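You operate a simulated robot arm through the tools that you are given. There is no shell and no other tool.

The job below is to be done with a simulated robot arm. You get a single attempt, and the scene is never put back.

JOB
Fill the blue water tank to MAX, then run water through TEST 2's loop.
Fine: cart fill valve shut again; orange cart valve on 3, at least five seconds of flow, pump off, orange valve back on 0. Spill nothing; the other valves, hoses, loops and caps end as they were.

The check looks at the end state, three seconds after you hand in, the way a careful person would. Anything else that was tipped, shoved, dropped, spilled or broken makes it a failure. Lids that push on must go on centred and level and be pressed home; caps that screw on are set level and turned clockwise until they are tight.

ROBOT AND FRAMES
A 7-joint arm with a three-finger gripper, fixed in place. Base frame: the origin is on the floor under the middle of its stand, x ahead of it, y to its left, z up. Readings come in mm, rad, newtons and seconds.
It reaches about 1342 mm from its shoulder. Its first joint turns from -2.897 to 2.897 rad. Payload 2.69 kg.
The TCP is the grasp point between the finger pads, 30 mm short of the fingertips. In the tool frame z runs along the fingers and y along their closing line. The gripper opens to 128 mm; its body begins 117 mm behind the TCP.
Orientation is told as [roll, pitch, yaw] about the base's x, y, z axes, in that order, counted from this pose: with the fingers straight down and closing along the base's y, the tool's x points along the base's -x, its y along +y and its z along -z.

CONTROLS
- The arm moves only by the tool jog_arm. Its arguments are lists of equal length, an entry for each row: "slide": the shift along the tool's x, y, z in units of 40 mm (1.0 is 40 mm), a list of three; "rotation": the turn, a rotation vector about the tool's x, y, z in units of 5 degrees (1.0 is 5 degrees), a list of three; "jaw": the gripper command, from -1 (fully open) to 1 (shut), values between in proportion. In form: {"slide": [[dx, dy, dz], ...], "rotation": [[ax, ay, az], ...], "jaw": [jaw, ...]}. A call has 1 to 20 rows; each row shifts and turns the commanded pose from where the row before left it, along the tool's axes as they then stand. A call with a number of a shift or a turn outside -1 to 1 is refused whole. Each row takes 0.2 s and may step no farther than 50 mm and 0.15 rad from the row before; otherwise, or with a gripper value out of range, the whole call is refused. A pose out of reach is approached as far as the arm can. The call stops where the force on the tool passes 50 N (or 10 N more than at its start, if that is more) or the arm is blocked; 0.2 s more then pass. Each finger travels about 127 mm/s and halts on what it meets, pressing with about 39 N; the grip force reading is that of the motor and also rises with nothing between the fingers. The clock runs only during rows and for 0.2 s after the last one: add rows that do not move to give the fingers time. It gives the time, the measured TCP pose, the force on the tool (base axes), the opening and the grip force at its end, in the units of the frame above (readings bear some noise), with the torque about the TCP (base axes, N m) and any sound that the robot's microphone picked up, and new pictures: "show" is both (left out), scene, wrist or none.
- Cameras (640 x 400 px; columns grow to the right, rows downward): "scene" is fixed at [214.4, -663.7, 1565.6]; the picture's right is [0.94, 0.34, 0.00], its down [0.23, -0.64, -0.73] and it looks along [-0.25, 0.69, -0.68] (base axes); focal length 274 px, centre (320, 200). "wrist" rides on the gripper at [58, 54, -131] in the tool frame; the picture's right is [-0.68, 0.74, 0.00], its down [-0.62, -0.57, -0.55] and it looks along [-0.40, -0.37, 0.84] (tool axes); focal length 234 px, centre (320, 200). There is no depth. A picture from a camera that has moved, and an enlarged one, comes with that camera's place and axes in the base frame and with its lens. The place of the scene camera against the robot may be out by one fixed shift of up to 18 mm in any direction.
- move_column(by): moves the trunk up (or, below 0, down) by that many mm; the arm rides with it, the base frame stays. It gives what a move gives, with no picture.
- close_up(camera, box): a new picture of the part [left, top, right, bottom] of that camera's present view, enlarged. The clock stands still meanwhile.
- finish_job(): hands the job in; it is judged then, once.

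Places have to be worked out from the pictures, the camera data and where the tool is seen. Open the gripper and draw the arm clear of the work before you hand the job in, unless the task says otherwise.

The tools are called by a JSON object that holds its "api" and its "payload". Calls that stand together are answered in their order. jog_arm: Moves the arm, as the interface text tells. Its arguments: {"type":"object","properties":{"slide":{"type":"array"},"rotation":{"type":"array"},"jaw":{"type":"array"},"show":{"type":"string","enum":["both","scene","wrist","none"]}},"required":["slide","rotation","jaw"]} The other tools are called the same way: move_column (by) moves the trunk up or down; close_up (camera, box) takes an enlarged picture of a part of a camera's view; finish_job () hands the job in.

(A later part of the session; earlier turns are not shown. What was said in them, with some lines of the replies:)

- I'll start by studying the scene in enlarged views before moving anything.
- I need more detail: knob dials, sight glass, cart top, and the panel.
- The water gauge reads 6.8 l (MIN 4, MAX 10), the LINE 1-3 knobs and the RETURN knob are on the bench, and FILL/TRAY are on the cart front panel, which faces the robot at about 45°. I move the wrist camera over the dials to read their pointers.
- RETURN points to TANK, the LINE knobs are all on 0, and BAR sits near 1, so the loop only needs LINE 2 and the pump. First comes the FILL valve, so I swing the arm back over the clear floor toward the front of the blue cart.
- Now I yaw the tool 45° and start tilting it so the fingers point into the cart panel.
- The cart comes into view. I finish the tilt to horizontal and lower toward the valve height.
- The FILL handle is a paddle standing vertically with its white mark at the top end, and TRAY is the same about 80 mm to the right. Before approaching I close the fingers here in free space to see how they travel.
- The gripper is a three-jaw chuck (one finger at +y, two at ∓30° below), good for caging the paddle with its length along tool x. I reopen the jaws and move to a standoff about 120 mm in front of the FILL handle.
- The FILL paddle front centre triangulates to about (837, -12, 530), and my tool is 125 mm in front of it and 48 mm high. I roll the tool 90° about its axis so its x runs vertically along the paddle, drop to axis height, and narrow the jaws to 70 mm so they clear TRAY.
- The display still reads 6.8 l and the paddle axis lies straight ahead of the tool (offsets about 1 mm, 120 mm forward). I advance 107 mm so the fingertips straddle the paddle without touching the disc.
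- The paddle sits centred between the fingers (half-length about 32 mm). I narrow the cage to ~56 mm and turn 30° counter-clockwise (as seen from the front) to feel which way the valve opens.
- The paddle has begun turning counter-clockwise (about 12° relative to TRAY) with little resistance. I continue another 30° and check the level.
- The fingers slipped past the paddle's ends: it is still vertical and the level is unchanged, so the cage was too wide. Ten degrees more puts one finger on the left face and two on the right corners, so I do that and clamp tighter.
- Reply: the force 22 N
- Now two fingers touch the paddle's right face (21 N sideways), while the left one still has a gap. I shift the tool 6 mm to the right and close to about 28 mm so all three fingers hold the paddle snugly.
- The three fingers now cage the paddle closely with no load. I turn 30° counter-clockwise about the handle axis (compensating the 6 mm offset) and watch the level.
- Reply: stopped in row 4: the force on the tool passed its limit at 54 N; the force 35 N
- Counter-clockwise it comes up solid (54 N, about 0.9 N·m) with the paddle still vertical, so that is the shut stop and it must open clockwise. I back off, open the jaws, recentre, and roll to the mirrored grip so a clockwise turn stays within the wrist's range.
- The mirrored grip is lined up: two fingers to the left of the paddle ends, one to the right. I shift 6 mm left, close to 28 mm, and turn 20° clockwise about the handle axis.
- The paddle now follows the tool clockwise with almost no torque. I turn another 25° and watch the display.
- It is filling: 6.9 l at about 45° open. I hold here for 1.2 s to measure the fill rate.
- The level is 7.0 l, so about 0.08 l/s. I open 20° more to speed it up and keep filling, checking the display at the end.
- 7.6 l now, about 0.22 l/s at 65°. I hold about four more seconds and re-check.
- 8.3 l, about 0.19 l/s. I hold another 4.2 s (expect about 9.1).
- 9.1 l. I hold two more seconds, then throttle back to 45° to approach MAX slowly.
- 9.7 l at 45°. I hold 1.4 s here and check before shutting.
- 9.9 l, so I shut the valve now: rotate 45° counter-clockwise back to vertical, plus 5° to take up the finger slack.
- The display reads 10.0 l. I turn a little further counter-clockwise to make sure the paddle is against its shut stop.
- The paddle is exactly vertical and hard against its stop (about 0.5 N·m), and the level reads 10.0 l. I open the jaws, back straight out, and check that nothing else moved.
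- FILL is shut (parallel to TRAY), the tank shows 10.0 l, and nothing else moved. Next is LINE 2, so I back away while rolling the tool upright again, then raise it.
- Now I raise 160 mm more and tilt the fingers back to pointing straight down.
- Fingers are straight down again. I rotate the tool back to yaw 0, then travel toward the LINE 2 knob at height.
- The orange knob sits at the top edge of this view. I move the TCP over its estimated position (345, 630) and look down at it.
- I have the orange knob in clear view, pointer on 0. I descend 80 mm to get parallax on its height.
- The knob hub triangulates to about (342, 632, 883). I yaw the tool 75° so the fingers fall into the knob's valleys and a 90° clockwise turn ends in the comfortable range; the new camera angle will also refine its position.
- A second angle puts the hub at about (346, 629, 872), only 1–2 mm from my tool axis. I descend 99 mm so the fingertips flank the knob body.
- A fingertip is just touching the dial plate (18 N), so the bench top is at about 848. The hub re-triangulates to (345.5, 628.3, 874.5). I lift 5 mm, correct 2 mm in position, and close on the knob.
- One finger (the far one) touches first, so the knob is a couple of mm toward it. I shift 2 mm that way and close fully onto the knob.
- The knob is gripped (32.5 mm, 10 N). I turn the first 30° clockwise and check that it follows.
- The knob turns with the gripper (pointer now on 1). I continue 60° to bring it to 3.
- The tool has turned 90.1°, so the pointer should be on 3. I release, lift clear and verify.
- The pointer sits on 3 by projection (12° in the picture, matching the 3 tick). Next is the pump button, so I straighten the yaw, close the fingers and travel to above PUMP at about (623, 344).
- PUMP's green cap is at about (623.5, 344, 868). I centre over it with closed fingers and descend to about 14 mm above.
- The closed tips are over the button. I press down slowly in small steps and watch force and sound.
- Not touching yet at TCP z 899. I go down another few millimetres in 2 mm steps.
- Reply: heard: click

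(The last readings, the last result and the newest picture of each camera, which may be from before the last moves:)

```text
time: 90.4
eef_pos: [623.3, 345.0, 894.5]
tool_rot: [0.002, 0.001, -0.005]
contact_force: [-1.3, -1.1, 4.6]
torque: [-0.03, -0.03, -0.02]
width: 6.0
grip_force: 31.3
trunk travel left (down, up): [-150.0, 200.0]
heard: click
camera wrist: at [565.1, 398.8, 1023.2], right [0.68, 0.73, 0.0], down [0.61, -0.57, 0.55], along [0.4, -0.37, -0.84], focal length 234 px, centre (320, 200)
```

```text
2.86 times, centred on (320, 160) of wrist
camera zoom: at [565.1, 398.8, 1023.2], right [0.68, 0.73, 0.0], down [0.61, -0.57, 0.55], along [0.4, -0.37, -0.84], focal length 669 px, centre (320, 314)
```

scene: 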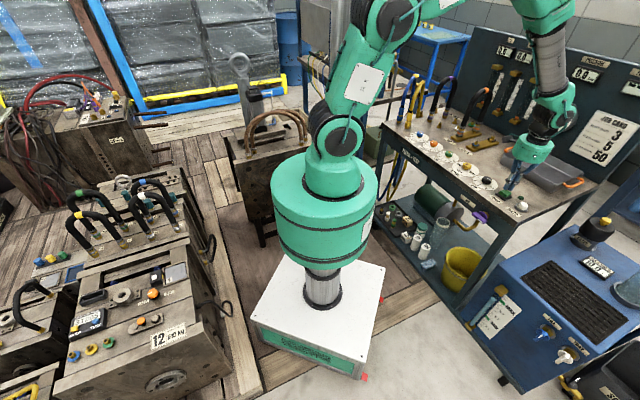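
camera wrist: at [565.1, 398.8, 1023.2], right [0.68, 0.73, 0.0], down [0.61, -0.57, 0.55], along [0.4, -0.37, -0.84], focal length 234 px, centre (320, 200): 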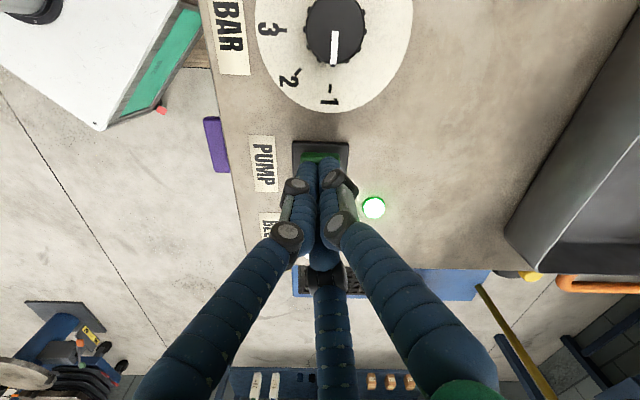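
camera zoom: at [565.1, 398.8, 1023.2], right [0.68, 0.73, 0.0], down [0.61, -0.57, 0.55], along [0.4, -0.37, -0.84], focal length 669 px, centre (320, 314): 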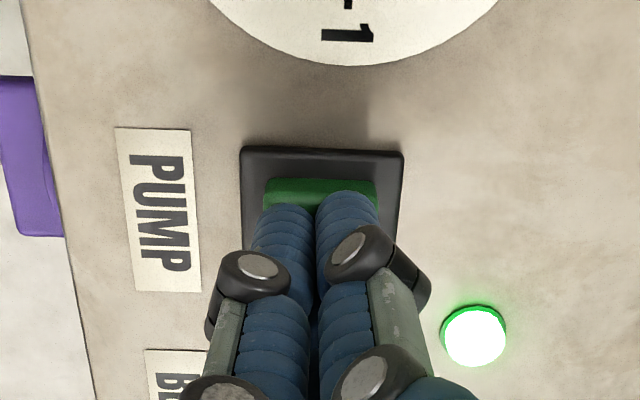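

Click: the lamp lit and line 2 shows 2.0 l/min and rising. I lift off to see whether the button latches.

{"api": "jog_arm", "payload": {"slide": [[0, 0, -0.3], [0, 0, -0.3]], "rotation": [[0, 0, 0], [0, 0, 0]], "jaw": [1, 1]}}

{"api": "close_up", "payload": {"camera": "scene", "box": [480, 30, 600, 110]}}

{"api": "close_up", "payload": {"camera": "wrist", "box": [240, 90, 400, 230]}}

{"api": "close_up", "payload": {"camera": "scene", "box": [370, 60, 640, 290]}}

```text
time: 91.0
eef_pos: [623.9, 346.1, 916.6]
tool_rot: [-0.001, 0.004, -0.004]
contact_force: [0.1, -0.1, -0.5]
torque: [-0.01, 0.0, 0.01]
width: 2.2
grip_force: 31.0
trunk travel left (down, up): [-150.0, 200.0]
camera wrist: at [565.6, 398.6, 1046.5], right [0.68, 0.73, 0.0], down [0.61, -0.57, 0.55], along [0.4, -0.37, -0.84], focal length 234 px, centre (320, 200)
```

scene: 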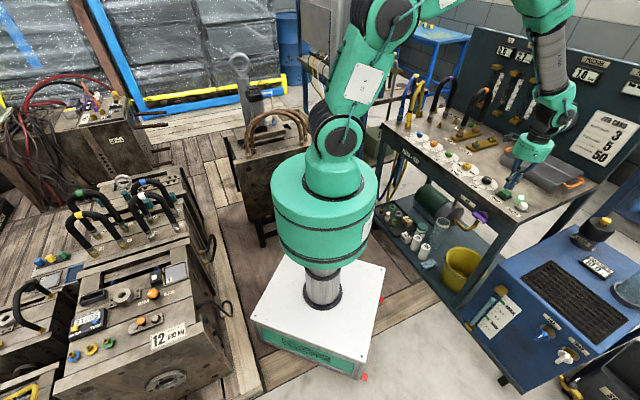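
wrist: 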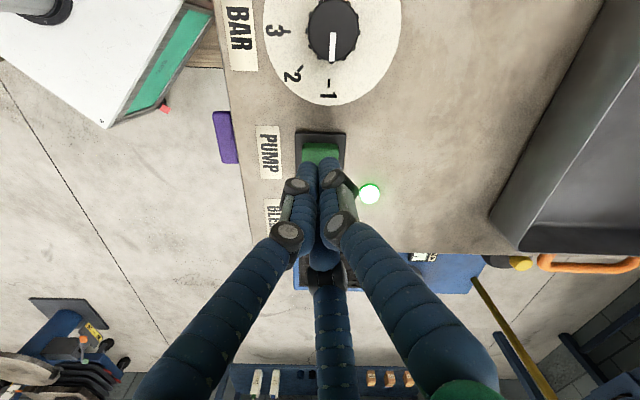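

```text
5.00 times, centred on (540, 70) of scene
camera zoom: at [214.4, -663.7, 1565.6], right [0.94, 0.34, 0.0], down [0.23, -0.64, -0.73], along [-0.25, 0.69, -0.68], focal length 1369 px, centre (-780, 850)
```

zoom: 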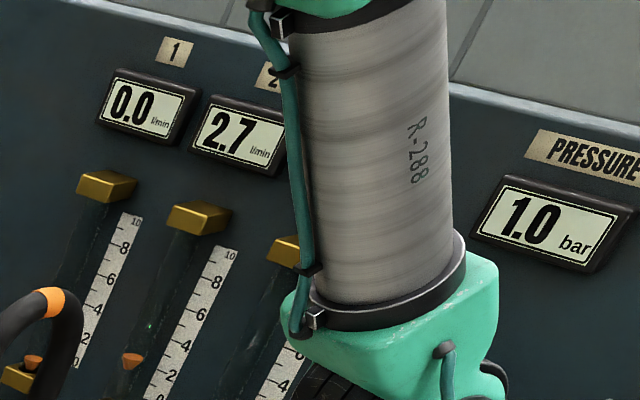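

```text
2.86 times, centred on (320, 160) of wrist
camera zoom: at [565.6, 398.6, 1046.5], right [0.68, 0.73, 0.0], down [0.61, -0.57, 0.55], along [0.4, -0.37, -0.84], focal length 669 px, centre (320, 314)
```

zoom: 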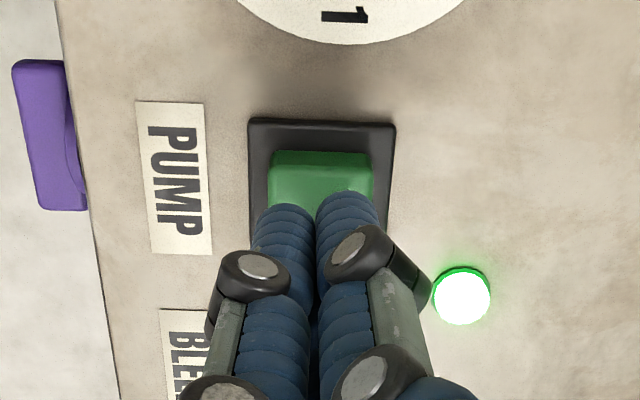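

```text
1.74 times, centred on (505, 175) of scene
camera zoom: at [214.4, -663.7, 1565.6], right [0.94, 0.34, 0.0], down [0.23, -0.64, -0.73], along [-0.25, 0.69, -0.68], focal length 476 px, centre (-2, 244)
```

zoom: 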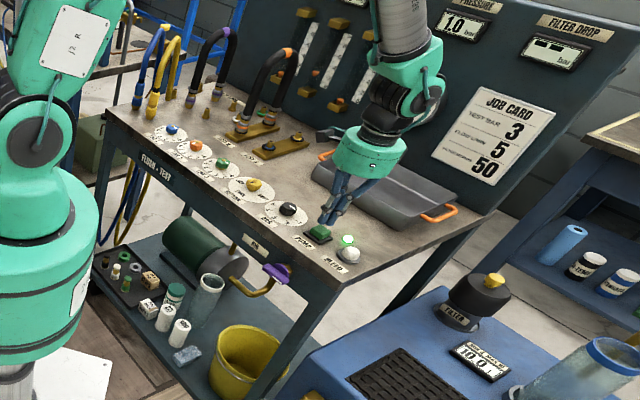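

The pump latched: 2.7 l/min at 1.0 bar with no sign of leaks. I let it run and check midway.

{"api": "jog_arm", "payload": {"slide": [[0, 0, 0], [0, 0, 0], [0, 0, 0], [0, 0, 0], [0, 0, 0], [0, 0, 0], [0, 0, 0], [0, 0, 0], [0, 0, 0], [0, 0, 0], [0, 0, 0], [0, 0, 0], [0, 0, 0], [0, 0, 0], [0, 0, 0], [0, 0, 0], [0, 0, 0], [0, 0, 0]], "rotation": [[0, 0, 0], [0, 0, 0], [0, 0, 0], [0, 0, 0], [0, 0, 0], [0, 0, 0], [0, 0, 0], [0, 0, 0], [0, 0, 0], [0, 0, 0], [0, 0, 0], [0, 0, 0], [0, 0, 0], [0, 0, 0], [0, 0, 0], [0, 0, 0], [0, 0, 0], [0, 0, 0]], "jaw": [1, 1, 1, 1, 1, 1, 1, 1, 1, 1, 1, 1, 1, 1, 1, 1, 1, 1], "show": "none"}}

{"api": "close_up", "payload": {"camera": "scene", "box": [480, 30, 600, 110]}}

{"api": "close_up", "payload": {"camera": "scene", "box": [380, 60, 500, 160]}}

{"api": "close_up", "payload": {"camera": "scene", "box": [560, 210, 640, 290]}}

```text
time: 94.8
eef_pos: [624.0, 344.5, 916.9]
tool_rot: [0.001, 0.003, -0.005]
contact_force: [0.0, 0.9, 0.2]
torque: [0.0, -0.01, 0.02]
width: 2.3
grip_force: 31.4
trunk travel left (down, up): [-150.0, 200.0]
```

```text
5.00 times, centred on (540, 70) of scene
camera zoom: at [214.4, -663.7, 1565.6], right [0.94, 0.34, 0.0], down [0.23, -0.64, -0.73], along [-0.25, 0.69, -0.68], focal length 1369 px, centre (-780, 850)
```

zoom: 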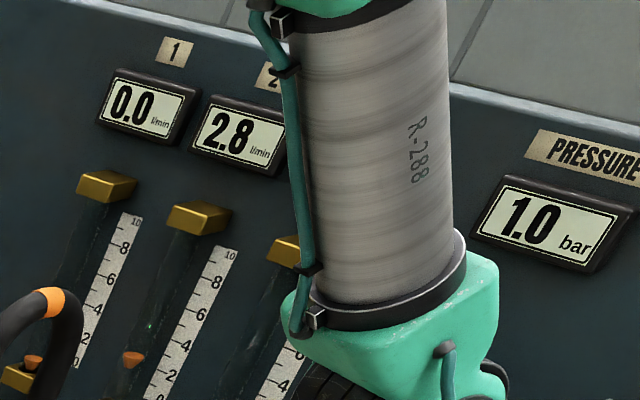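

```text
4.00 times, centred on (440, 110) of scene
camera zoom: at [214.4, -663.7, 1565.6], right [0.94, 0.34, 0.0], down [0.23, -0.64, -0.73], along [-0.25, 0.69, -0.68], focal length 1095 px, centre (-160, 560)
```

zoom: 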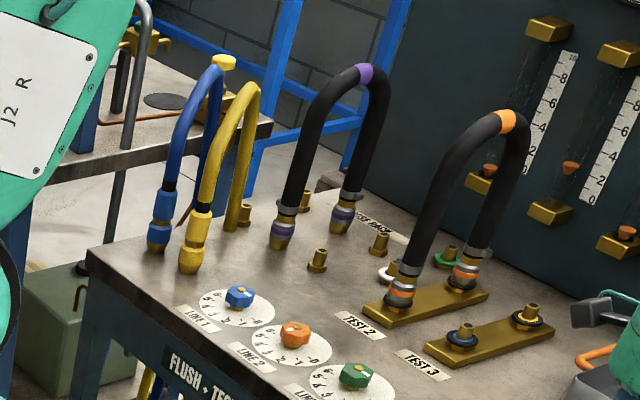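

```text
5.00 times, centred on (600, 250) of scene
camera zoom: at [214.4, -663.7, 1565.6], right [0.94, 0.34, 0.0], down [0.23, -0.64, -0.73], along [-0.25, 0.69, -0.68], focal length 1369 px, centre (-1080, -50)
```

zoom: 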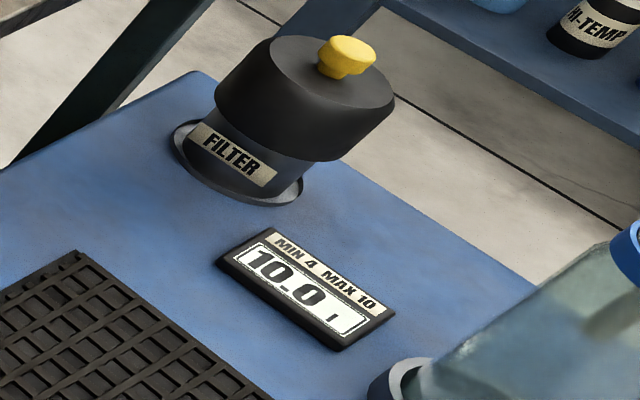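

Steady 2.8 l/min, tank still 10.0 l, no leaks visible. I let it run another 3.4 s.

{"api": "jog_arm", "payload": {"slide": [[0, 0, 0], [0, 0, 0], [0, 0, 0], [0, 0, 0], [0, 0, 0], [0, 0, 0], [0, 0, 0], [0, 0, 0], [0, 0, 0], [0, 0, 0], [0, 0, 0], [0, 0, 0], [0, 0, 0], [0, 0, 0], [0, 0, 0], [0, 0, 0]], "rotation": [[0, 0, 0], [0, 0, 0], [0, 0, 0], [0, 0, 0], [0, 0, 0], [0, 0, 0], [0, 0, 0], [0, 0, 0], [0, 0, 0], [0, 0, 0], [0, 0, 0], [0, 0, 0], [0, 0, 0], [0, 0, 0], [0, 0, 0], [0, 0, 0]], "jaw": [1, 1, 1, 1, 1, 1, 1, 1, 1, 1, 1, 1, 1, 1, 1, 1], "show": "none"}}

{"api": "close_up", "payload": {"camera": "scene", "box": [480, 30, 600, 110]}}

{"api": "close_up", "payload": {"camera": "scene", "box": [400, 120, 480, 180]}}

```text
time: 98.2
eef_pos: [623.8, 344.7, 917.5]
tool_rot: [-0.002, 0.001, -0.005]
contact_force: [0.2, 0.4, -0.5]
torque: [-0.03, 0.0, -0.01]
width: 2.1
grip_force: 31.9
trunk travel left (down, up): [-150.0, 200.0]
```

```text
5.00 times, centred on (540, 70) of scene
camera zoom: at [214.4, -663.7, 1565.6], right [0.94, 0.34, 0.0], down [0.23, -0.64, -0.73], along [-0.25, 0.69, -0.68], focal length 1369 px, centre (-780, 850)
```

zoom: 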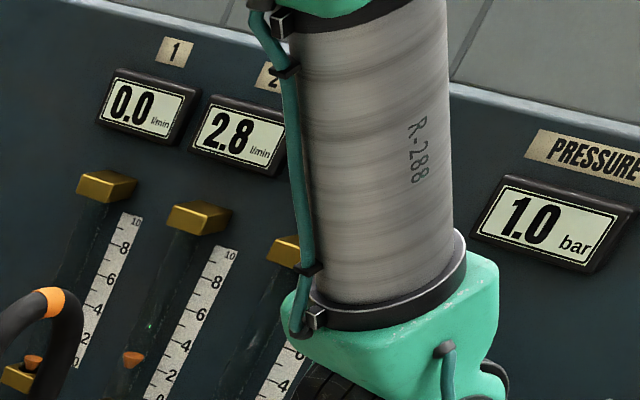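

```text
6.67 times, centred on (440, 150) of scene
camera zoom: at [214.4, -663.7, 1565.6], right [0.94, 0.34, 0.0], down [0.23, -0.64, -0.73], along [-0.25, 0.69, -0.68], focal length 1826 px, centre (-480, 533)
```

zoom: 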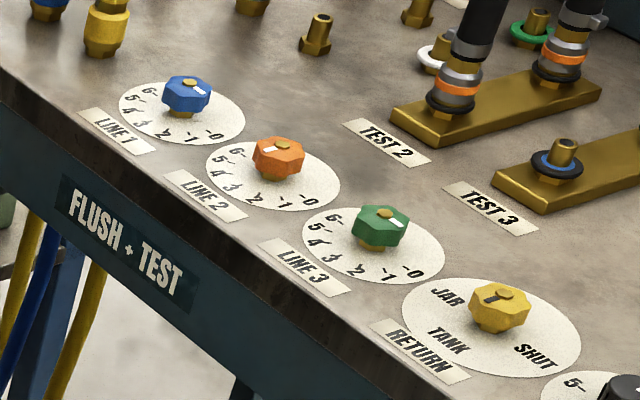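

About 8 s of flow through the loop so far. I press the button again to stop the pump.

{"api": "jog_arm", "payload": {"slide": [[0, 0, 0.15], [0, 0, 0.15], [0, 0, 0.15], [0, 0, 0.06], [0, 0, 0.06], [0, 0, 0.05]], "rotation": [[0, 0, 0], [0, 0, 0], [0, 0, 0], [0, 0, 0], [0, 0, 0], [0, 0, 0]], "jaw": [1, 1, 1, 1, 1, 1], "show": "wrist"}}

{"api": "close_up", "payload": {"camera": "scene", "box": [480, 30, 600, 110]}}

```text
time: 99.6
eef_pos: [624.3, 345.3, 893.6]
tool_rot: [0.001, 0.001, -0.006]
contact_force: [-1.0, -1.7, 7.6]
torque: [0.0, 0.0, 0.07]
width: 5.8
grip_force: 31.4
trunk travel left (down, up): [-150.0, 200.0]
heard: click
camera wrist: at [565.5, 398.7, 1022.7], right [0.68, 0.73, 0.0], down [0.61, -0.57, 0.55], along [0.4, -0.37, -0.84], focal length 234 px, centre (320, 200)
```

wrist: 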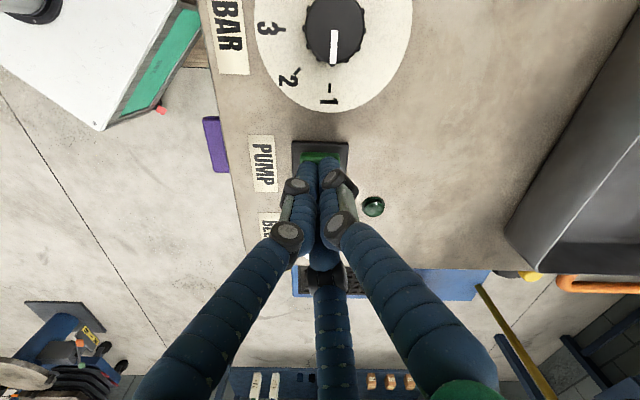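

```text
5.00 times, centred on (540, 70) of scene
camera zoom: at [214.4, -663.7, 1565.6], right [0.94, 0.34, 0.0], down [0.23, -0.64, -0.73], along [-0.25, 0.69, -0.68], focal length 1369 px, centre (-780, 850)
```

zoom: 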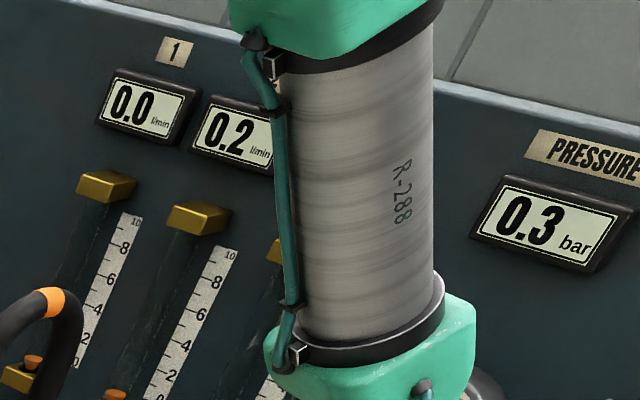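

The pump is off: lamp dark, flow and pressure decaying. I lift and travel back over LINE 2, opening the fingers and yawing to the angle at which I released the knob.

{"api": "jog_arm", "payload": {"slide": [[0, 0, -0.8], [0, 0, -0.8], [0, 0, -0.8], [0, 0, -0.8], [0.772, 0.79, 0], [0.772, 0.79, 0], [0.772, 0.79, 0], [0.772, 0.79, 0], [0.772, 0.79, 0], [0.772, 0.79, 0], [0.772, 0.79, 0], [0.772, 0.79, 0], [0.772, 0.79, 0], [0, 0, 0], [0, 0, 0], [0, 0, 0]], "rotation": [[0, 0, 0], [0, 0, 0], [0, 0, 0], [0, 0, 0], [0, 0, 0], [0, 0, 0], [0, 0, 0], [0, 0, 0], [0, 0, 0], [0, 0, 0], [0, 0, 0], [0, 0, 0], [0, 0, 0], [0, 0, 1], [0, 0, 1], [0, 0, 1]], "jaw": [1, 1, 1, 1, 0.06, 0.06, 0.06, 0.06, 0.06, 0.06, 0.06, 0.06, 0.06, 0.06, 0.06, 0.06]}}

{"api": "close_up", "payload": {"camera": "wrist", "box": [240, 60, 400, 200]}}

{"api": "close_up", "payload": {"camera": "scene", "box": [480, 30, 640, 130]}}

```text
time: 103.0
eef_pos: [348.3, 631.0, 1020.8]
tool_rot: [-0.003, 0.001, -0.268]
contact_force: [-0.7, -0.7, -0.8]
torque: [0.0, 0.03, -0.02]
width: 60.2
grip_force: 0.0
trunk travel left (down, up): [-150.0, 200.0]
camera wrist: at [305.7, 697.9, 1150.3], right [0.85, 0.53, 0.0], down [0.44, -0.71, 0.55], along [0.29, -0.47, -0.84], focal length 234 px, centre (320, 200)
```

scene: 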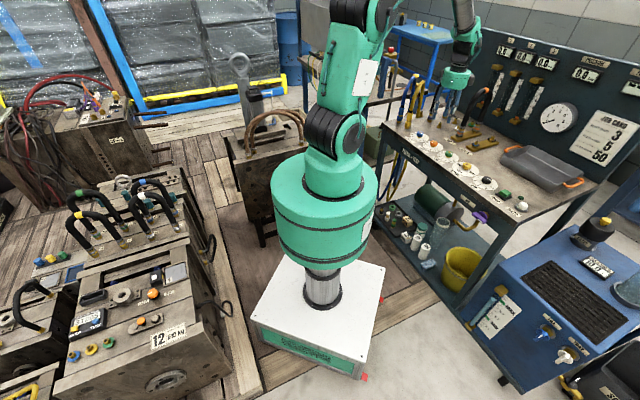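
wrist: 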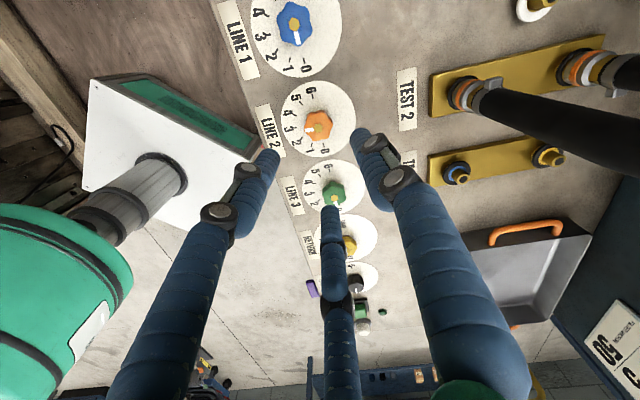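

```text
2.86 times, centred on (320, 130) of wrist
camera zoom: at [305.7, 697.9, 1150.3], right [0.85, 0.53, 0.0], down [0.44, -0.71, 0.55], along [0.29, -0.47, -0.84], focal length 669 px, centre (320, 400)
```

zoom: 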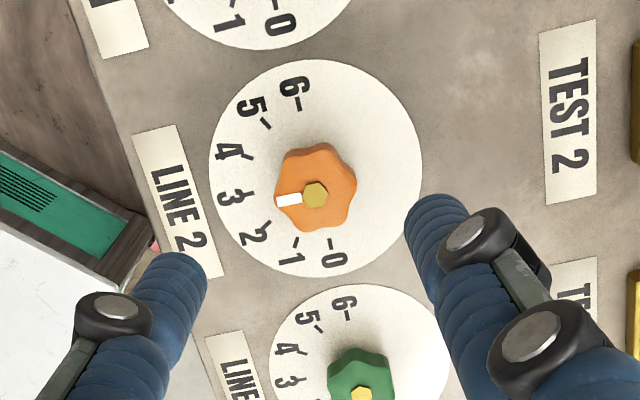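

```text
4.00 times, centred on (560, 80) of scene
camera zoom: at [214.4, -663.7, 1565.6], right [0.94, 0.34, 0.0], down [0.23, -0.64, -0.73], along [-0.25, 0.69, -0.68], focal length 1095 px, centre (-640, 680)
```

zoom: 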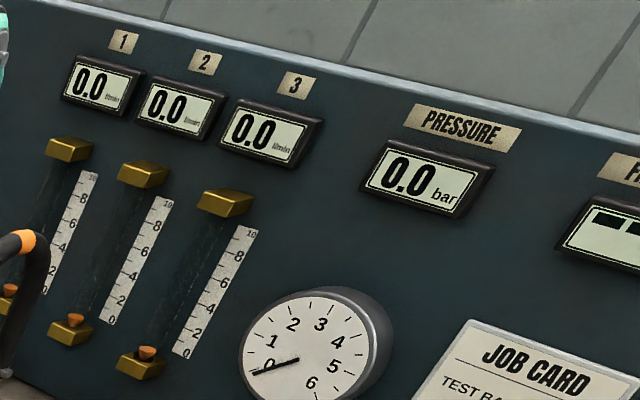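

All meters read zero. I correct 2 mm in position, descend to the same grip height on the knob, and close on it.

{"api": "jog_arm", "payload": {"slide": [[0.0475, -0.044, 0], [0, 0, 0.9], [0, 0, 0.9], [0, 0, 0.9], [0, 0, 0.5], [0, 0, 0.26], [0, 0, 0], [0, 0, 0], [0, 0, 0], [0, 0, 0]], "rotation": [[0, 0, 0], [0, 0, 0], [0, 0, 0], [0, 0, 0], [0, 0, 0], [0, 0, 0], [0, 0, 0], [0, 0, 0], [0, 0, 0], [0, 0, 0]], "jaw": [0.06, 0.06, 0.06, 0.06, 0.06, 0.06, 0.4, 0.6, 0.8, 0.8], "show": "wrist"}}

{"api": "close_up", "payload": {"camera": "wrist", "box": [240, 90, 400, 230]}}

```text
time: 105.2
eef_pos: [345.8, 628.9, 882.6]
tool_rot: [-0.002, 0.0, -0.269]
contact_force: [20.8, -11.4, -1.4]
torque: [-0.34, -0.76, 0.02]
width: 31.9
grip_force: 45.2
trunk travel left (down, up): [-150.0, 200.0]
camera wrist: at [304.1, 696.0, 1012.1], right [0.85, 0.53, 0.0], down [0.45, -0.71, 0.55], along [0.29, -0.47, -0.84], focal length 234 px, centre (320, 200)
```

wrist: 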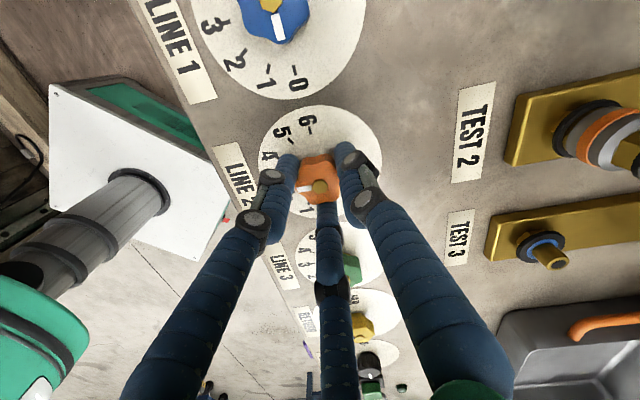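

```text
2.86 times, centred on (320, 160) of wrist
camera zoom: at [304.1, 696.0, 1012.1], right [0.85, 0.53, 0.0], down [0.45, -0.71, 0.55], along [0.29, -0.47, -0.84], focal length 669 px, centre (320, 314)
```

zoom: 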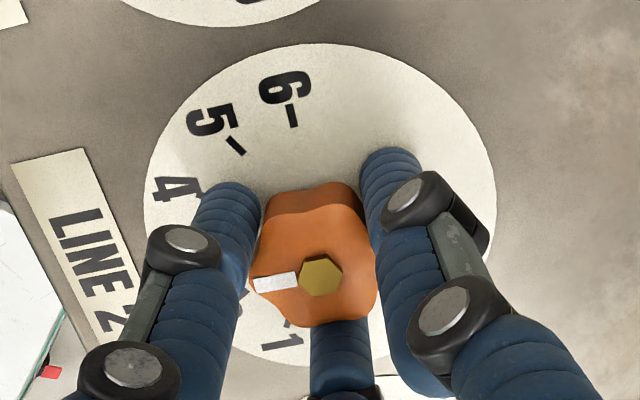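

Same grip as before. I turn the knob 90° counter-clockwise back to 0.

{"api": "jog_arm", "payload": {"slide": [[0, 0, 0], [0, 0, 0], [0, 0, 0], [0, 0, 0], [0, 0, 0], [0, 0, 0], [0, 0, 0], [0, 0, 0], [0, 0, 0], [0, 0, 0], [0, 0, 0], [0, 0, 0], [0, 0, 0], [0, 0, 0], [0, 0, 0], [0, 0, 0], [0, 0, 0], [0, 0, 0]], "rotation": [[0, 0, -1], [0, 0, -1], [0, 0, -1], [0, 0, -1], [0, 0, -1], [0, 0, -1], [0, 0, -1], [0, 0, -1], [0, 0, -1], [0, 0, -1], [0, 0, -1], [0, 0, -1], [0, 0, -1], [0, 0, -1], [0, 0, -1], [0, 0, -1], [0, 0, -1], [0, 0, -1]], "jaw": [0.8, 0.8, 0.8, 0.8, 0.8, 0.8, 0.8, 0.8, 0.8, 0.8, 0.8, 0.8, 0.8, 0.8, 0.8, 0.8, 0.8, 0.8], "show": "wrist"}}

{"api": "close_up", "payload": {"camera": "wrist", "box": [240, 90, 400, 230]}}

```text
time: 109.0
eef_pos: [346.0, 629.6, 883.0]
tool_rot: [0.003, 0.001, 1.303]
contact_force: [28.3, -16.3, 2.7]
torque: [-0.32, -0.58, -0.03]
width: 31.7
grip_force: 44.6
trunk travel left (down, up): [-150.0, 200.0]
camera wrist: at [278.9, 586.6, 1012.1], right [-0.53, 0.85, 0.0], down [0.71, 0.44, 0.55], along [0.46, 0.29, -0.84], focal length 234 px, centre (320, 200)
```

wrist: 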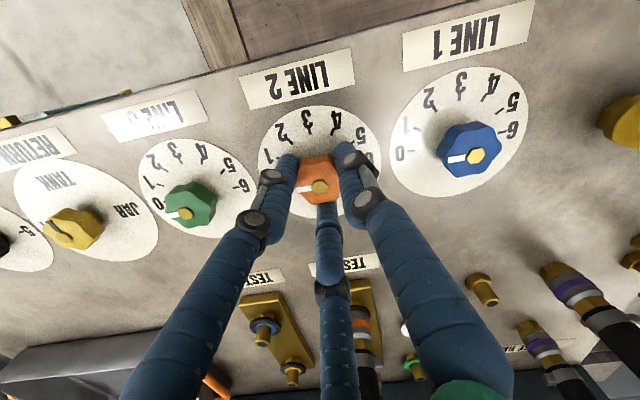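

```text
2.86 times, centred on (320, 160) of wrist
camera zoom: at [278.9, 586.6, 1012.1], right [-0.53, 0.85, 0.0], down [0.71, 0.44, 0.55], along [0.46, 0.29, -0.84], focal length 669 px, centre (320, 314)
```

zoom: 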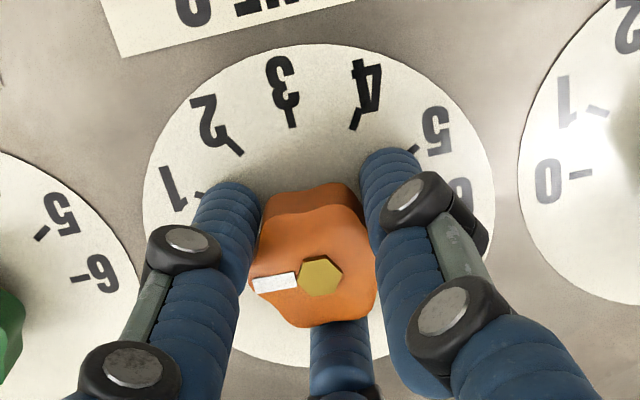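

The tool is back at its starting yaw with the pointer toward 0. I release, lift clear and compare with LINE 1 and LINE 3.

{"api": "jog_arm", "payload": {"slide": [[0, 0, 0], [0, 0, 0], [0, 0, 0], [0, 0, -0.5], [0, 0, -1], [0, 0, -1]], "rotation": [[0, 0, 0], [0, 0, 0], [0, 0, 0], [0, 0, 0], [0, 0, 0], [0, 0, 0]], "jaw": [0.06, 0.06, 0.06, 0.06, 0.06, 0.06], "show": "wrist"}}

{"api": "close_up", "payload": {"camera": "wrist", "box": [240, 60, 400, 200]}}

{"api": "close_up", "payload": {"camera": "wrist", "box": [20, 30, 480, 240]}}

```text
time: 110.4
eef_pos: [344.2, 629.8, 981.2]
tool_rot: [0.001, 0.003, 1.303]
contact_force: [-0.2, -0.6, 0.1]
torque: [0.03, 0.04, -0.05]
width: 60.2
grip_force: 0.1
trunk travel left (down, up): [-150.0, 200.0]
camera wrist: at [277.5, 587.4, 1111.6], right [-0.53, 0.85, 0.0], down [0.71, 0.44, 0.55], along [0.46, 0.29, -0.84], focal length 234 px, centre (320, 200)
```

wrist: 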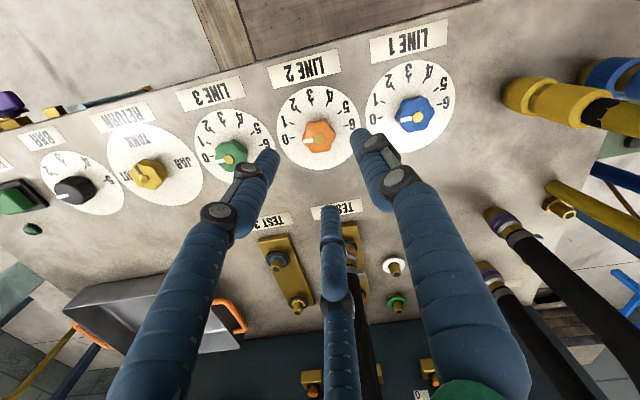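

```text
2.86 times, centred on (320, 130) of wrist
camera zoom: at [277.5, 587.4, 1111.6], right [-0.53, 0.85, 0.0], down [0.71, 0.44, 0.55], along [0.46, 0.29, -0.84], focal length 669 px, centre (320, 400)
```

zoom: 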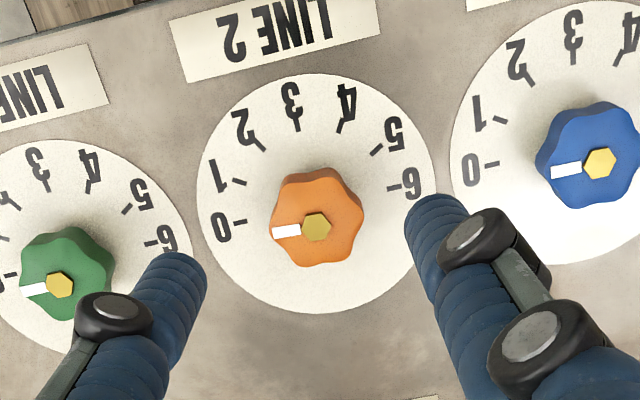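

```text
1.39 times, centred on (250, 135) of wrist
camera zoom: at [277.5, 587.4, 1111.6], right [-0.53, 0.85, 0.0], down [0.71, 0.44, 0.55], along [0.46, 0.29, -0.84], focal length 326 px, centre (417, 290)
```

zoom: 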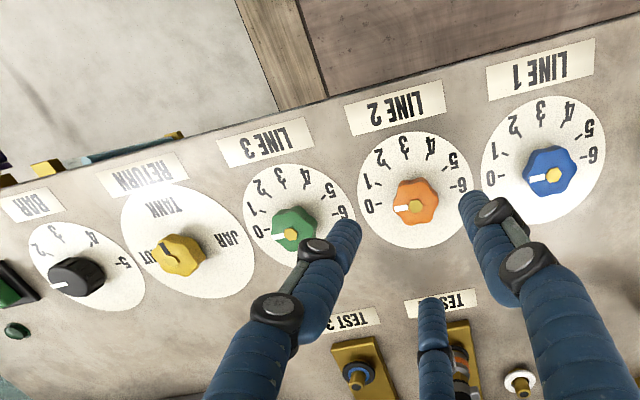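

The orange mark may be a few degrees off from its original angle; I zoom in to measure it against LINE 1.

{"api": "close_up", "payload": {"camera": "wrist", "box": [295, 110, 345, 160]}}

{"api": "close_up", "payload": {"camera": "wrist", "box": [385, 85, 445, 145]}}

{"api": "close_up", "payload": {"camera": "wrist", "box": [205, 130, 255, 180]}}

```text
8.00 times, centred on (320, 135) of wrist
camera zoom: at [277.5, 587.4, 1111.6], right [-0.53, 0.85, 0.0], down [0.71, 0.44, 0.55], along [0.46, 0.29, -0.84], focal length 1873 px, centre (320, 720)
```

zoom: 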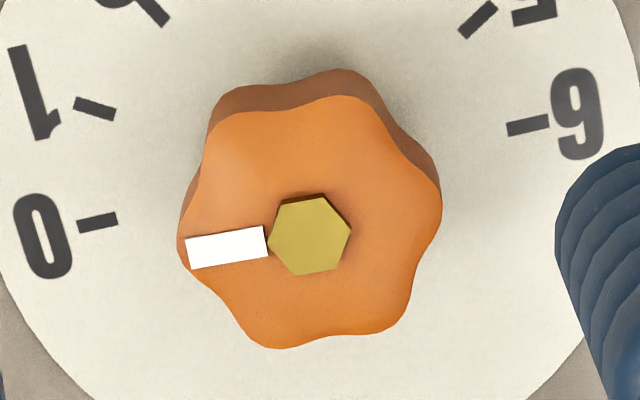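

```text
6.67 times, centred on (415, 115) of wrist
camera zoom: at [277.5, 587.4, 1111.6], right [-0.53, 0.85, 0.0], down [0.71, 0.44, 0.55], along [0.46, 0.29, -0.84], focal length 1561 px, centre (-313, 767)
```

zoom: 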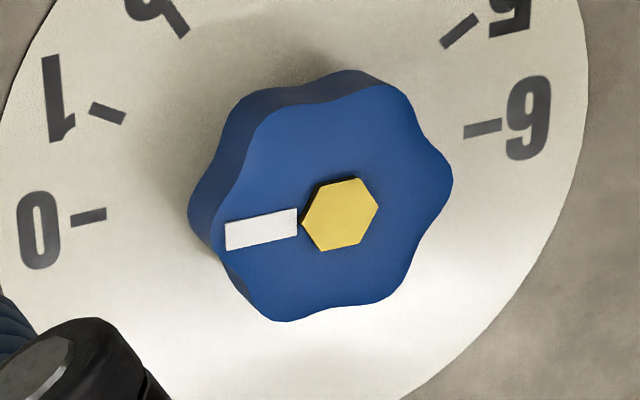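

```text
8.00 times, centred on (230, 155) of wrist
camera zoom: at [277.5, 587.4, 1111.6], right [-0.53, 0.85, 0.0], down [0.71, 0.44, 0.55], along [0.46, 0.29, -0.84], focal length 1873 px, centre (1040, 560)
```

zoom: 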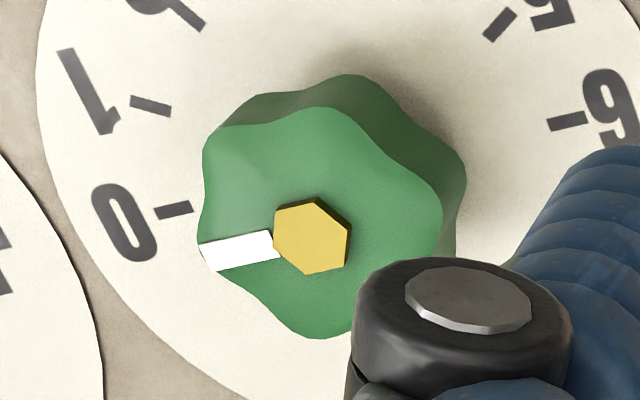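

The orange mark is about 2.4° short of its 0 position compared with the blue and green knobs. I go back down, grip again and nudge it about 3° further counter-clockwise.

{"api": "jog_arm", "payload": {"slide": [[-0.02, -0.04, 0.9], [0, 0, 0.9], [0, 0, 0.5], [0, 0, 0.15], [0, 0, 0], [0, 0, 0], [0, 0, 0], [0, 0, 0]], "rotation": [[0, 0, 0], [0, 0, 0], [0, 0, 0], [0, 0, 0], [0, 0, 0], [0, 0, 0], [0, 0, 0], [0, 0, 0]], "jaw": [0.06, 0.06, 0.06, 0.06, 0.4, 0.6, 0.75, 0.75], "show": "wrist"}}

{"api": "close_up", "payload": {"camera": "wrist", "box": [290, 150, 350, 210]}}

```text
time: 112.2
eef_pos: [346.8, 629.2, 884.5]
tool_rot: [0.0, 0.003, 1.301]
contact_force: [3.7, -15.5, -0.2]
torque: [-0.5, -0.07, -0.01]
width: 31.7
grip_force: 44.8
trunk travel left (down, up): [-150.0, 200.0]
camera wrist: at [279.0, 587.0, 1013.7], right [-0.53, 0.85, 0.0], down [0.71, 0.44, 0.55], along [0.46, 0.29, -0.84], focal length 234 px, centre (320, 200)
```

wrist: 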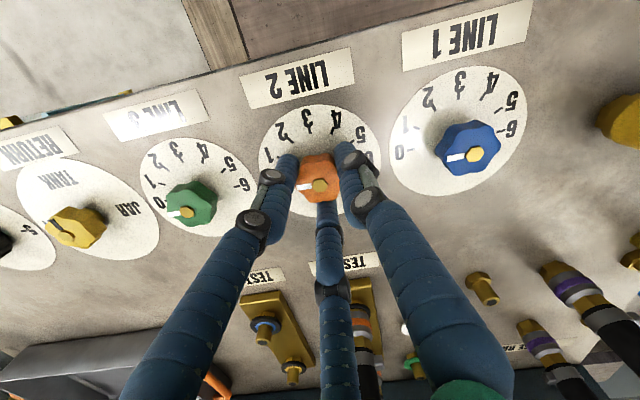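

```text
6.67 times, centred on (320, 180) of wrist
camera zoom: at [279.0, 587.0, 1013.7], right [-0.53, 0.85, 0.0], down [0.71, 0.44, 0.55], along [0.46, 0.29, -0.84], focal length 1561 px, centre (320, 333)
```

zoom: 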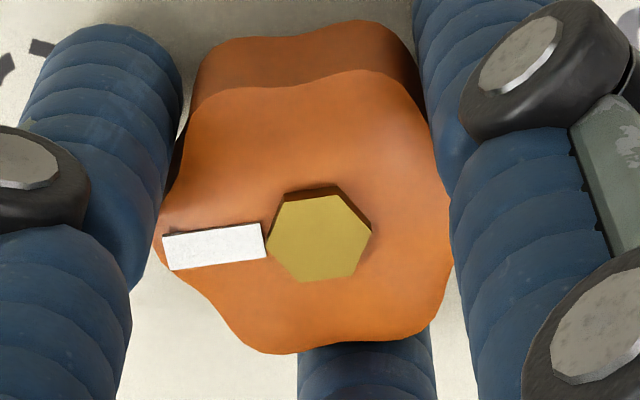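

Gripped. I nudge 3.5° counter-clockwise and look at torque.

{"api": "jog_arm", "payload": {"slide": [[0, 0, 0], [0, 0, 0], [0, 0, 0]], "rotation": [[0, 0, -0.4], [0, 0, -0.3], [0, 0, 0]], "jaw": [0.75, 0.75, 0.75], "show": "none"}}

{"api": "close_up", "payload": {"camera": "wrist", "box": [290, 150, 350, 210]}}

```text
time: 113.0
eef_pos: [346.2, 629.4, 884.6]
tool_rot: [0.002, 0.003, 1.365]
contact_force: [-2.7, -17.1, -5.9]
torque: [-0.28, 0.1, 0.0]
width: 31.9
grip_force: 45.6
trunk travel left (down, up): [-150.0, 200.0]
```

```text
6.67 times, centred on (320, 180) of wrist
camera zoom: at [281.7, 583.0, 1013.7], right [-0.58, 0.81, 0.0], down [0.68, 0.49, 0.55], along [0.44, 0.32, -0.84], focal length 1561 px, centre (320, 333)
```

zoom: 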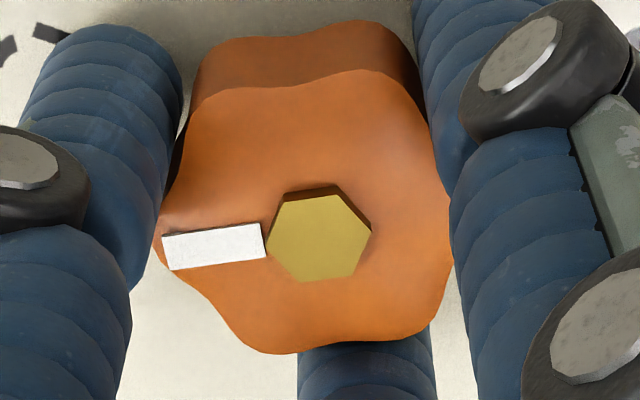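

The knob followed 3.6° with no stop felt. I release, lift to the same height and measure again.

{"api": "jog_arm", "payload": {"slide": [[0, 0, 0], [0, 0, 0], [0, 0, 0], [0, 0, -0.5], [0, 0, -0.9], [0, 0, -1]], "rotation": [[0, 0, 0], [0, 0, 0], [0, 0, 0], [0, 0, 0], [0, 0, 0], [0, 0, 0]], "jaw": [0.06, 0.06, 0.06, 0.06, 0.06, 0.06], "show": "wrist"}}

{"api": "close_up", "payload": {"camera": "wrist", "box": [295, 110, 345, 160]}}

{"api": "close_up", "payload": {"camera": "wrist", "box": [380, 75, 440, 135]}}

{"api": "close_up", "payload": {"camera": "wrist", "box": [205, 130, 265, 190]}}

```text
time: 114.4
eef_pos: [347.0, 629.6, 982.5]
tool_rot: [0.003, 0.003, 1.363]
contact_force: [0.3, -0.3, 0.1]
torque: [0.0, 0.02, 0.01]
width: 59.9
grip_force: 0.1
trunk travel left (down, up): [-150.0, 200.0]
camera wrist: at [282.5, 583.2, 1110.3], right [-0.58, 0.81, 0.0], down [0.68, 0.49, 0.55], along [0.44, 0.32, -0.84], focal length 234 px, centre (320, 200)
```

wrist: 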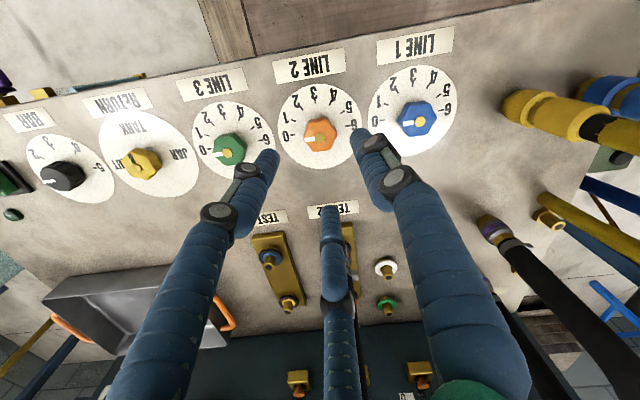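

```text
8.00 times, centred on (320, 135) of wrist
camera zoom: at [282.5, 583.2, 1110.3], right [-0.58, 0.81, 0.0], down [0.68, 0.49, 0.55], along [0.44, 0.32, -0.84], focal length 1873 px, centre (320, 720)
```

zoom: 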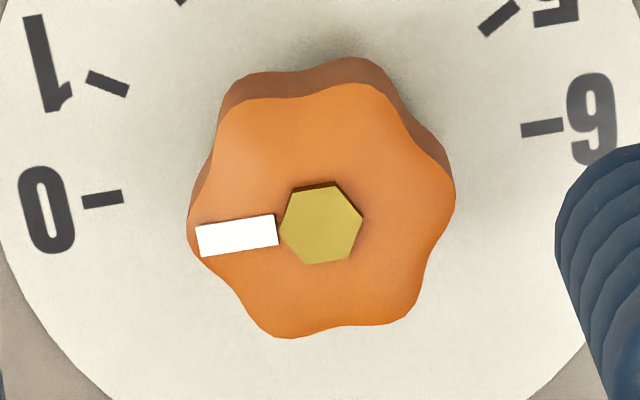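

```text
6.67 times, centred on (410, 105) of wrist
camera zoom: at [282.5, 583.2, 1110.3], right [-0.58, 0.81, 0.0], down [0.68, 0.49, 0.55], along [0.44, 0.32, -0.84], focal length 1561 px, centre (-280, 833)
```

zoom: 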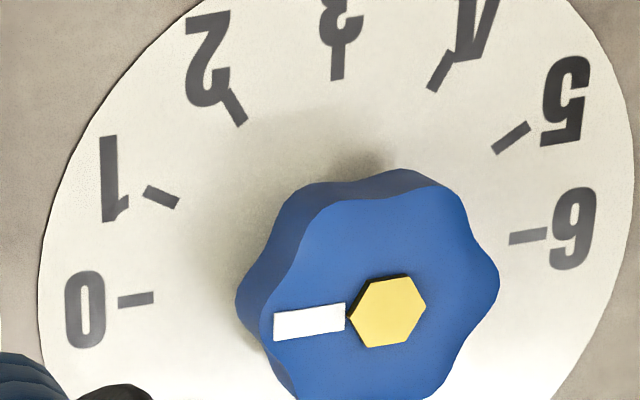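

```text
6.67 times, centred on (235, 160) of wrist
camera zoom: at [282.5, 583.2, 1110.3], right [-0.58, 0.81, 0.0], down [0.68, 0.49, 0.55], along [0.44, 0.32, -0.84], focal length 1561 px, centre (887, 467)
```

zoom: 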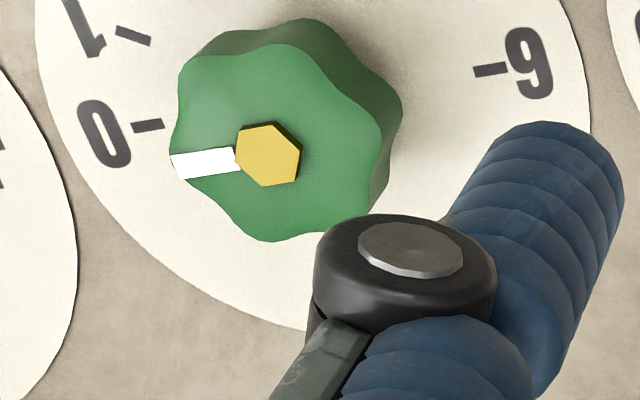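

The orange mark now lies within 1° of the 0 line, matching LINE 1 and LINE 3. I raise the arm, straighten the tool and open the gripper.

{"api": "jog_arm", "payload": {"slide": [[0, 0, -1], [0, 0, -1], [0, 0, -1], [0, 0, -1], [0, 0, 0], [0, 0, 0], [0, 0, 0], [0, 0, 0], [0, 0, 0], [0, 0, 0], [0, 0, 0], [0, 0, 0], [0, 0, 0], [0, 0, 0], [0, 0, 0], [0, 0, 0], [0, 0, 0], [0, 0, 0], [0, 0, 0], [0, 0, 0]], "rotation": [[0, 0, 0], [0, 0, 0], [0, 0, 0], [0, 0, 0], [0, 0, 1], [0, 0, 1], [0, 0, 1], [0, 0, 1], [0, 0, 1], [0, 0, 1], [0, 0, 1], [0, 0, 1], [0, 0, 1], [0, 0, 1], [0, 0, 1], [0, 0, 1], [0, 0, 1], [0, 0, 1], [0, 0, 1], [0, 0, 0.6]], "jaw": [0.06, 0.06, 0.06, 0.06, 0.06, 0.06, 0.06, 0.06, 0.06, 0.06, 0.06, 0.06, 0.06, 0.06, 0.06, 0.06, 0.06, 0.06, 0.06, 0.06], "show": "none"}}

{"api": "jog_arm", "payload": {"slide": [[-0.2, -1, 0], [-0.2, -1, 0], [-0.2, -1, 0], [-0.2, -1, 0], [-0.2, -1, 0], [-0.2, -1, 0], [-0.2, -1, 0], [-0.2, -1, 0], [-0.2, -1, 0], [-0.2, -1, 0]], "rotation": [[0, 0, 0], [0, 0, 0], [0, 0, 0], [0, 0, 0], [0, 0, 0], [0, 0, 0], [0, 0, 0], [0, 0, 0], [0, 0, 0], [0, 0, 0]], "jaw": [-1, -1, -1, -1, -1, -1, -1, -1, -1, -1]}}

{"api": "close_up", "payload": {"camera": "scene", "box": [370, 60, 640, 230]}}

{"api": "close_up", "payload": {"camera": "scene", "box": [470, 200, 640, 390]}}

{"api": "close_up", "payload": {"camera": "scene", "box": [400, 125, 540, 220]}}

```text
time: 118.6
eef_pos: [347.5, 630.1, 1140.5]
tool_rot: [0.0, 0.003, 0.001]
contact_force: [0.2, 0.8, 0.8]
torque: [0.01, 0.01, -0.01]
width: 60.1
grip_force: 0.1
trunk travel left (down, up): [-150.0, 200.0]
```

```text
time: 120.8
eef_pos: [429.9, 230.4, 1142.7]
tool_rot: [0.0, 0.0, 0.003]
contact_force: [-0.3, -0.4, 1.0]
torque: [-0.01, 0.02, 0.0]
width: 128.1
grip_force: 0.1
trunk travel left (down, up): [-150.0, 200.0]
camera wrist: at [370.1, 283.5, 1271.4], right [0.67, 0.74, 0.0], down [0.62, -0.56, 0.55], along [0.4, -0.37, -0.84], focal length 234 px, centre (320, 200)
```

scene: 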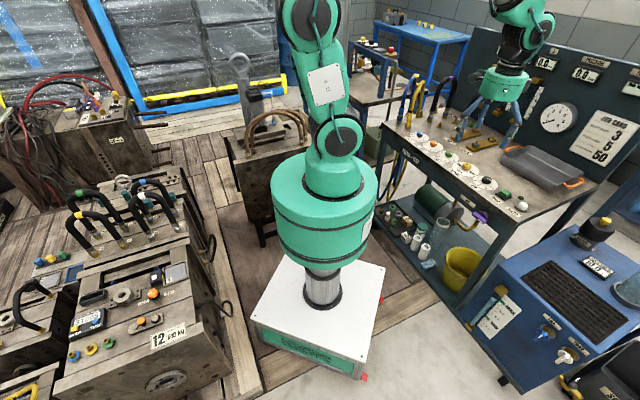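
wrist: 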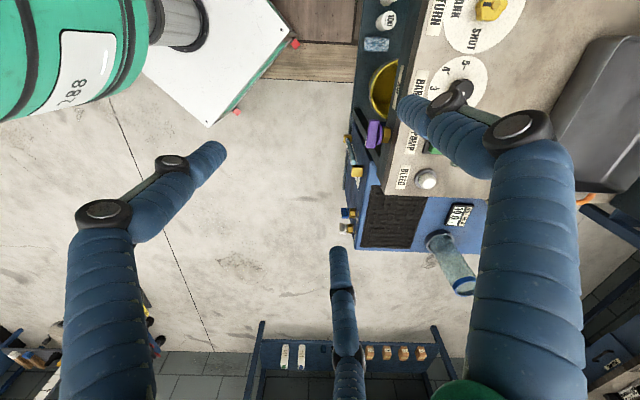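

```text
2.35 times, centred on (505, 145) of scene
camera zoom: at [214.4, -663.7, 1565.6], right [0.94, 0.34, 0.0], down [0.23, -0.64, -0.73], along [-0.25, 0.69, -0.68], focal length 644 px, centre (-115, 329)
```

zoom: 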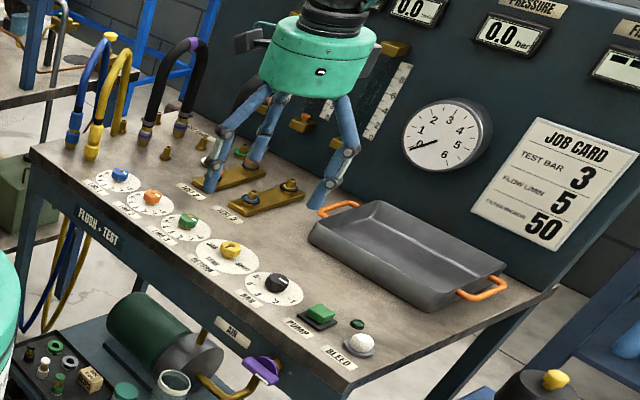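

```text
2.11 times, centred on (555, 295) of scene
camera zoom: at [214.4, -663.7, 1565.6], right [0.94, 0.34, 0.0], down [0.23, -0.64, -0.73], along [-0.25, 0.69, -0.68], focal length 576 px, centre (-175, 0)
```

zoom: 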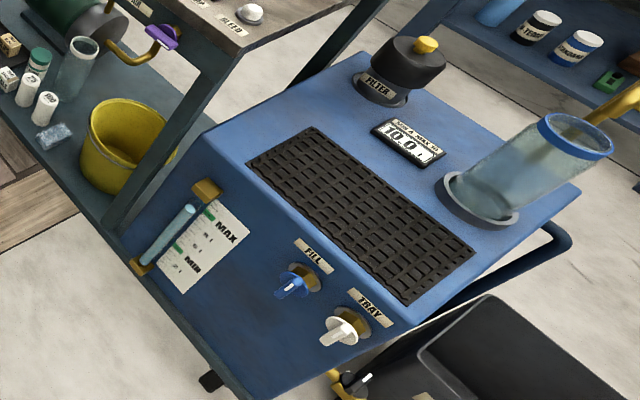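

```text
4.21 times, centred on (470, 172) of scene
camera zoom: at [214.4, -663.7, 1565.6], right [0.94, 0.34, 0.0], down [0.23, -0.64, -0.73], along [-0.25, 0.69, -0.68], focal length 1153 px, centre (-312, 316)
```

zoom: 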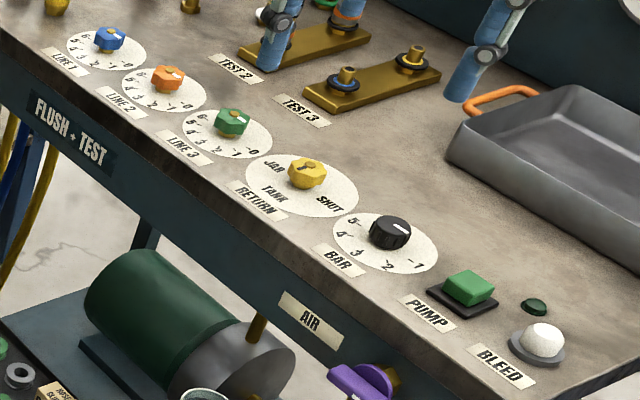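

The arm is clear. One last zoom on the level display and the FILL/TRAY handles before handing in.

{"api": "close_up", "payload": {"camera": "scene", "box": [570, 240, 640, 290]}}

{"api": "close_up", "payload": {"camera": "scene", "box": [480, 270, 600, 370]}}

{"api": "close_up", "payload": {"camera": "wrist", "box": [320, 120, 480, 300]}}

```text
8.00 times, centred on (605, 265) of scene
camera zoom: at [214.4, -663.7, 1565.6], right [0.94, 0.34, 0.0], down [0.23, -0.64, -0.73], along [-0.25, 0.69, -0.68], focal length 2191 px, centre (-1960, -320)
```

zoom: 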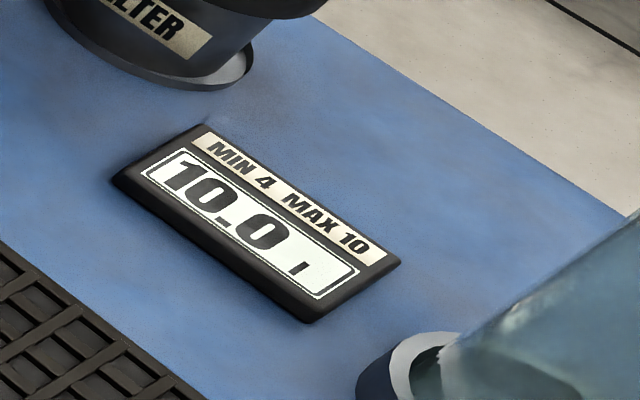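

```text
4.00 times, centred on (540, 320) of scene
camera zoom: at [214.4, -663.7, 1565.6], right [0.94, 0.34, 0.0], down [0.23, -0.64, -0.73], along [-0.25, 0.69, -0.68], focal length 1095 px, centre (-560, -280)
```

zoom: 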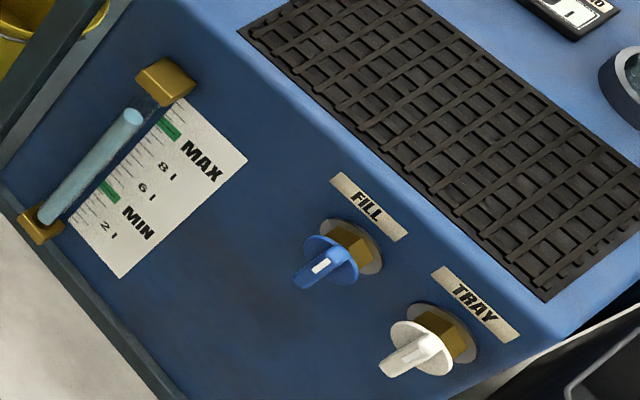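

```text
2.22 times, centred on (400, 210) of wrist
camera zoom: at [370.1, 283.5, 1271.4], right [0.67, 0.74, 0.0], down [0.62, -0.56, 0.55], along [0.4, -0.37, -0.84], focal length 520 px, centre (142, 178)
```

zoom: 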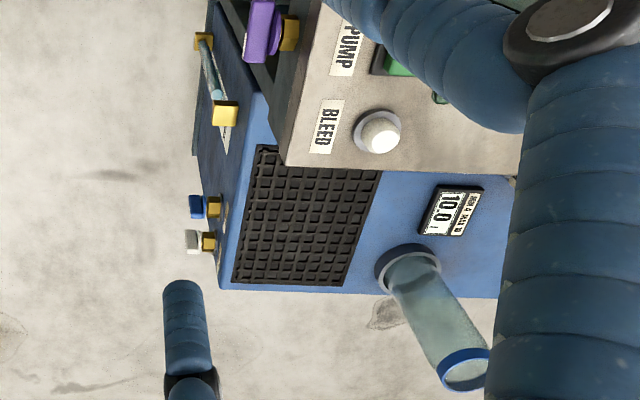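

Everything checks out: tank at 10.0 l, FILL shut and identical to its original view, orange valve on 0, pump off, and the gripper open and clear. The floor stain beside the cart was there in my earliest pictures. I hand the job in.

{"api": "finish_job", "payload": {}}

```text
The job is handed in.
```

I filled the blue tank to MAX, ran water through TEST 2's loop, and handed the job in. I haven't seen the check's result.

- **Tank:** the display went from 6.8 l to 10.0 l (MAX). The cart fill valve is shut again against its stop.
- **TEST 2 run:** with the orange LINE 2 valve on 3, the pump ran for about 8 seconds. Flow held at about 2.8 l/min and 1.0 bar.
- **End state:** the pump is off (lamp dark, meters at zero) and the orange valve is back on 0. After the first turn back it sat 2–3° short of 0, so I gripped it again and corrected it to within about 1°.
- **Everything else:** I saw no spills or leaks, and I did not touch the other valves, hoses, loops or caps. The gripper is open and the arm is clear of the bench.

While finding which way the fill valve opens, I pressed it against its shut stop once, and the arm halted at 54 N. The valve did not move, and it worked normally afterwards.
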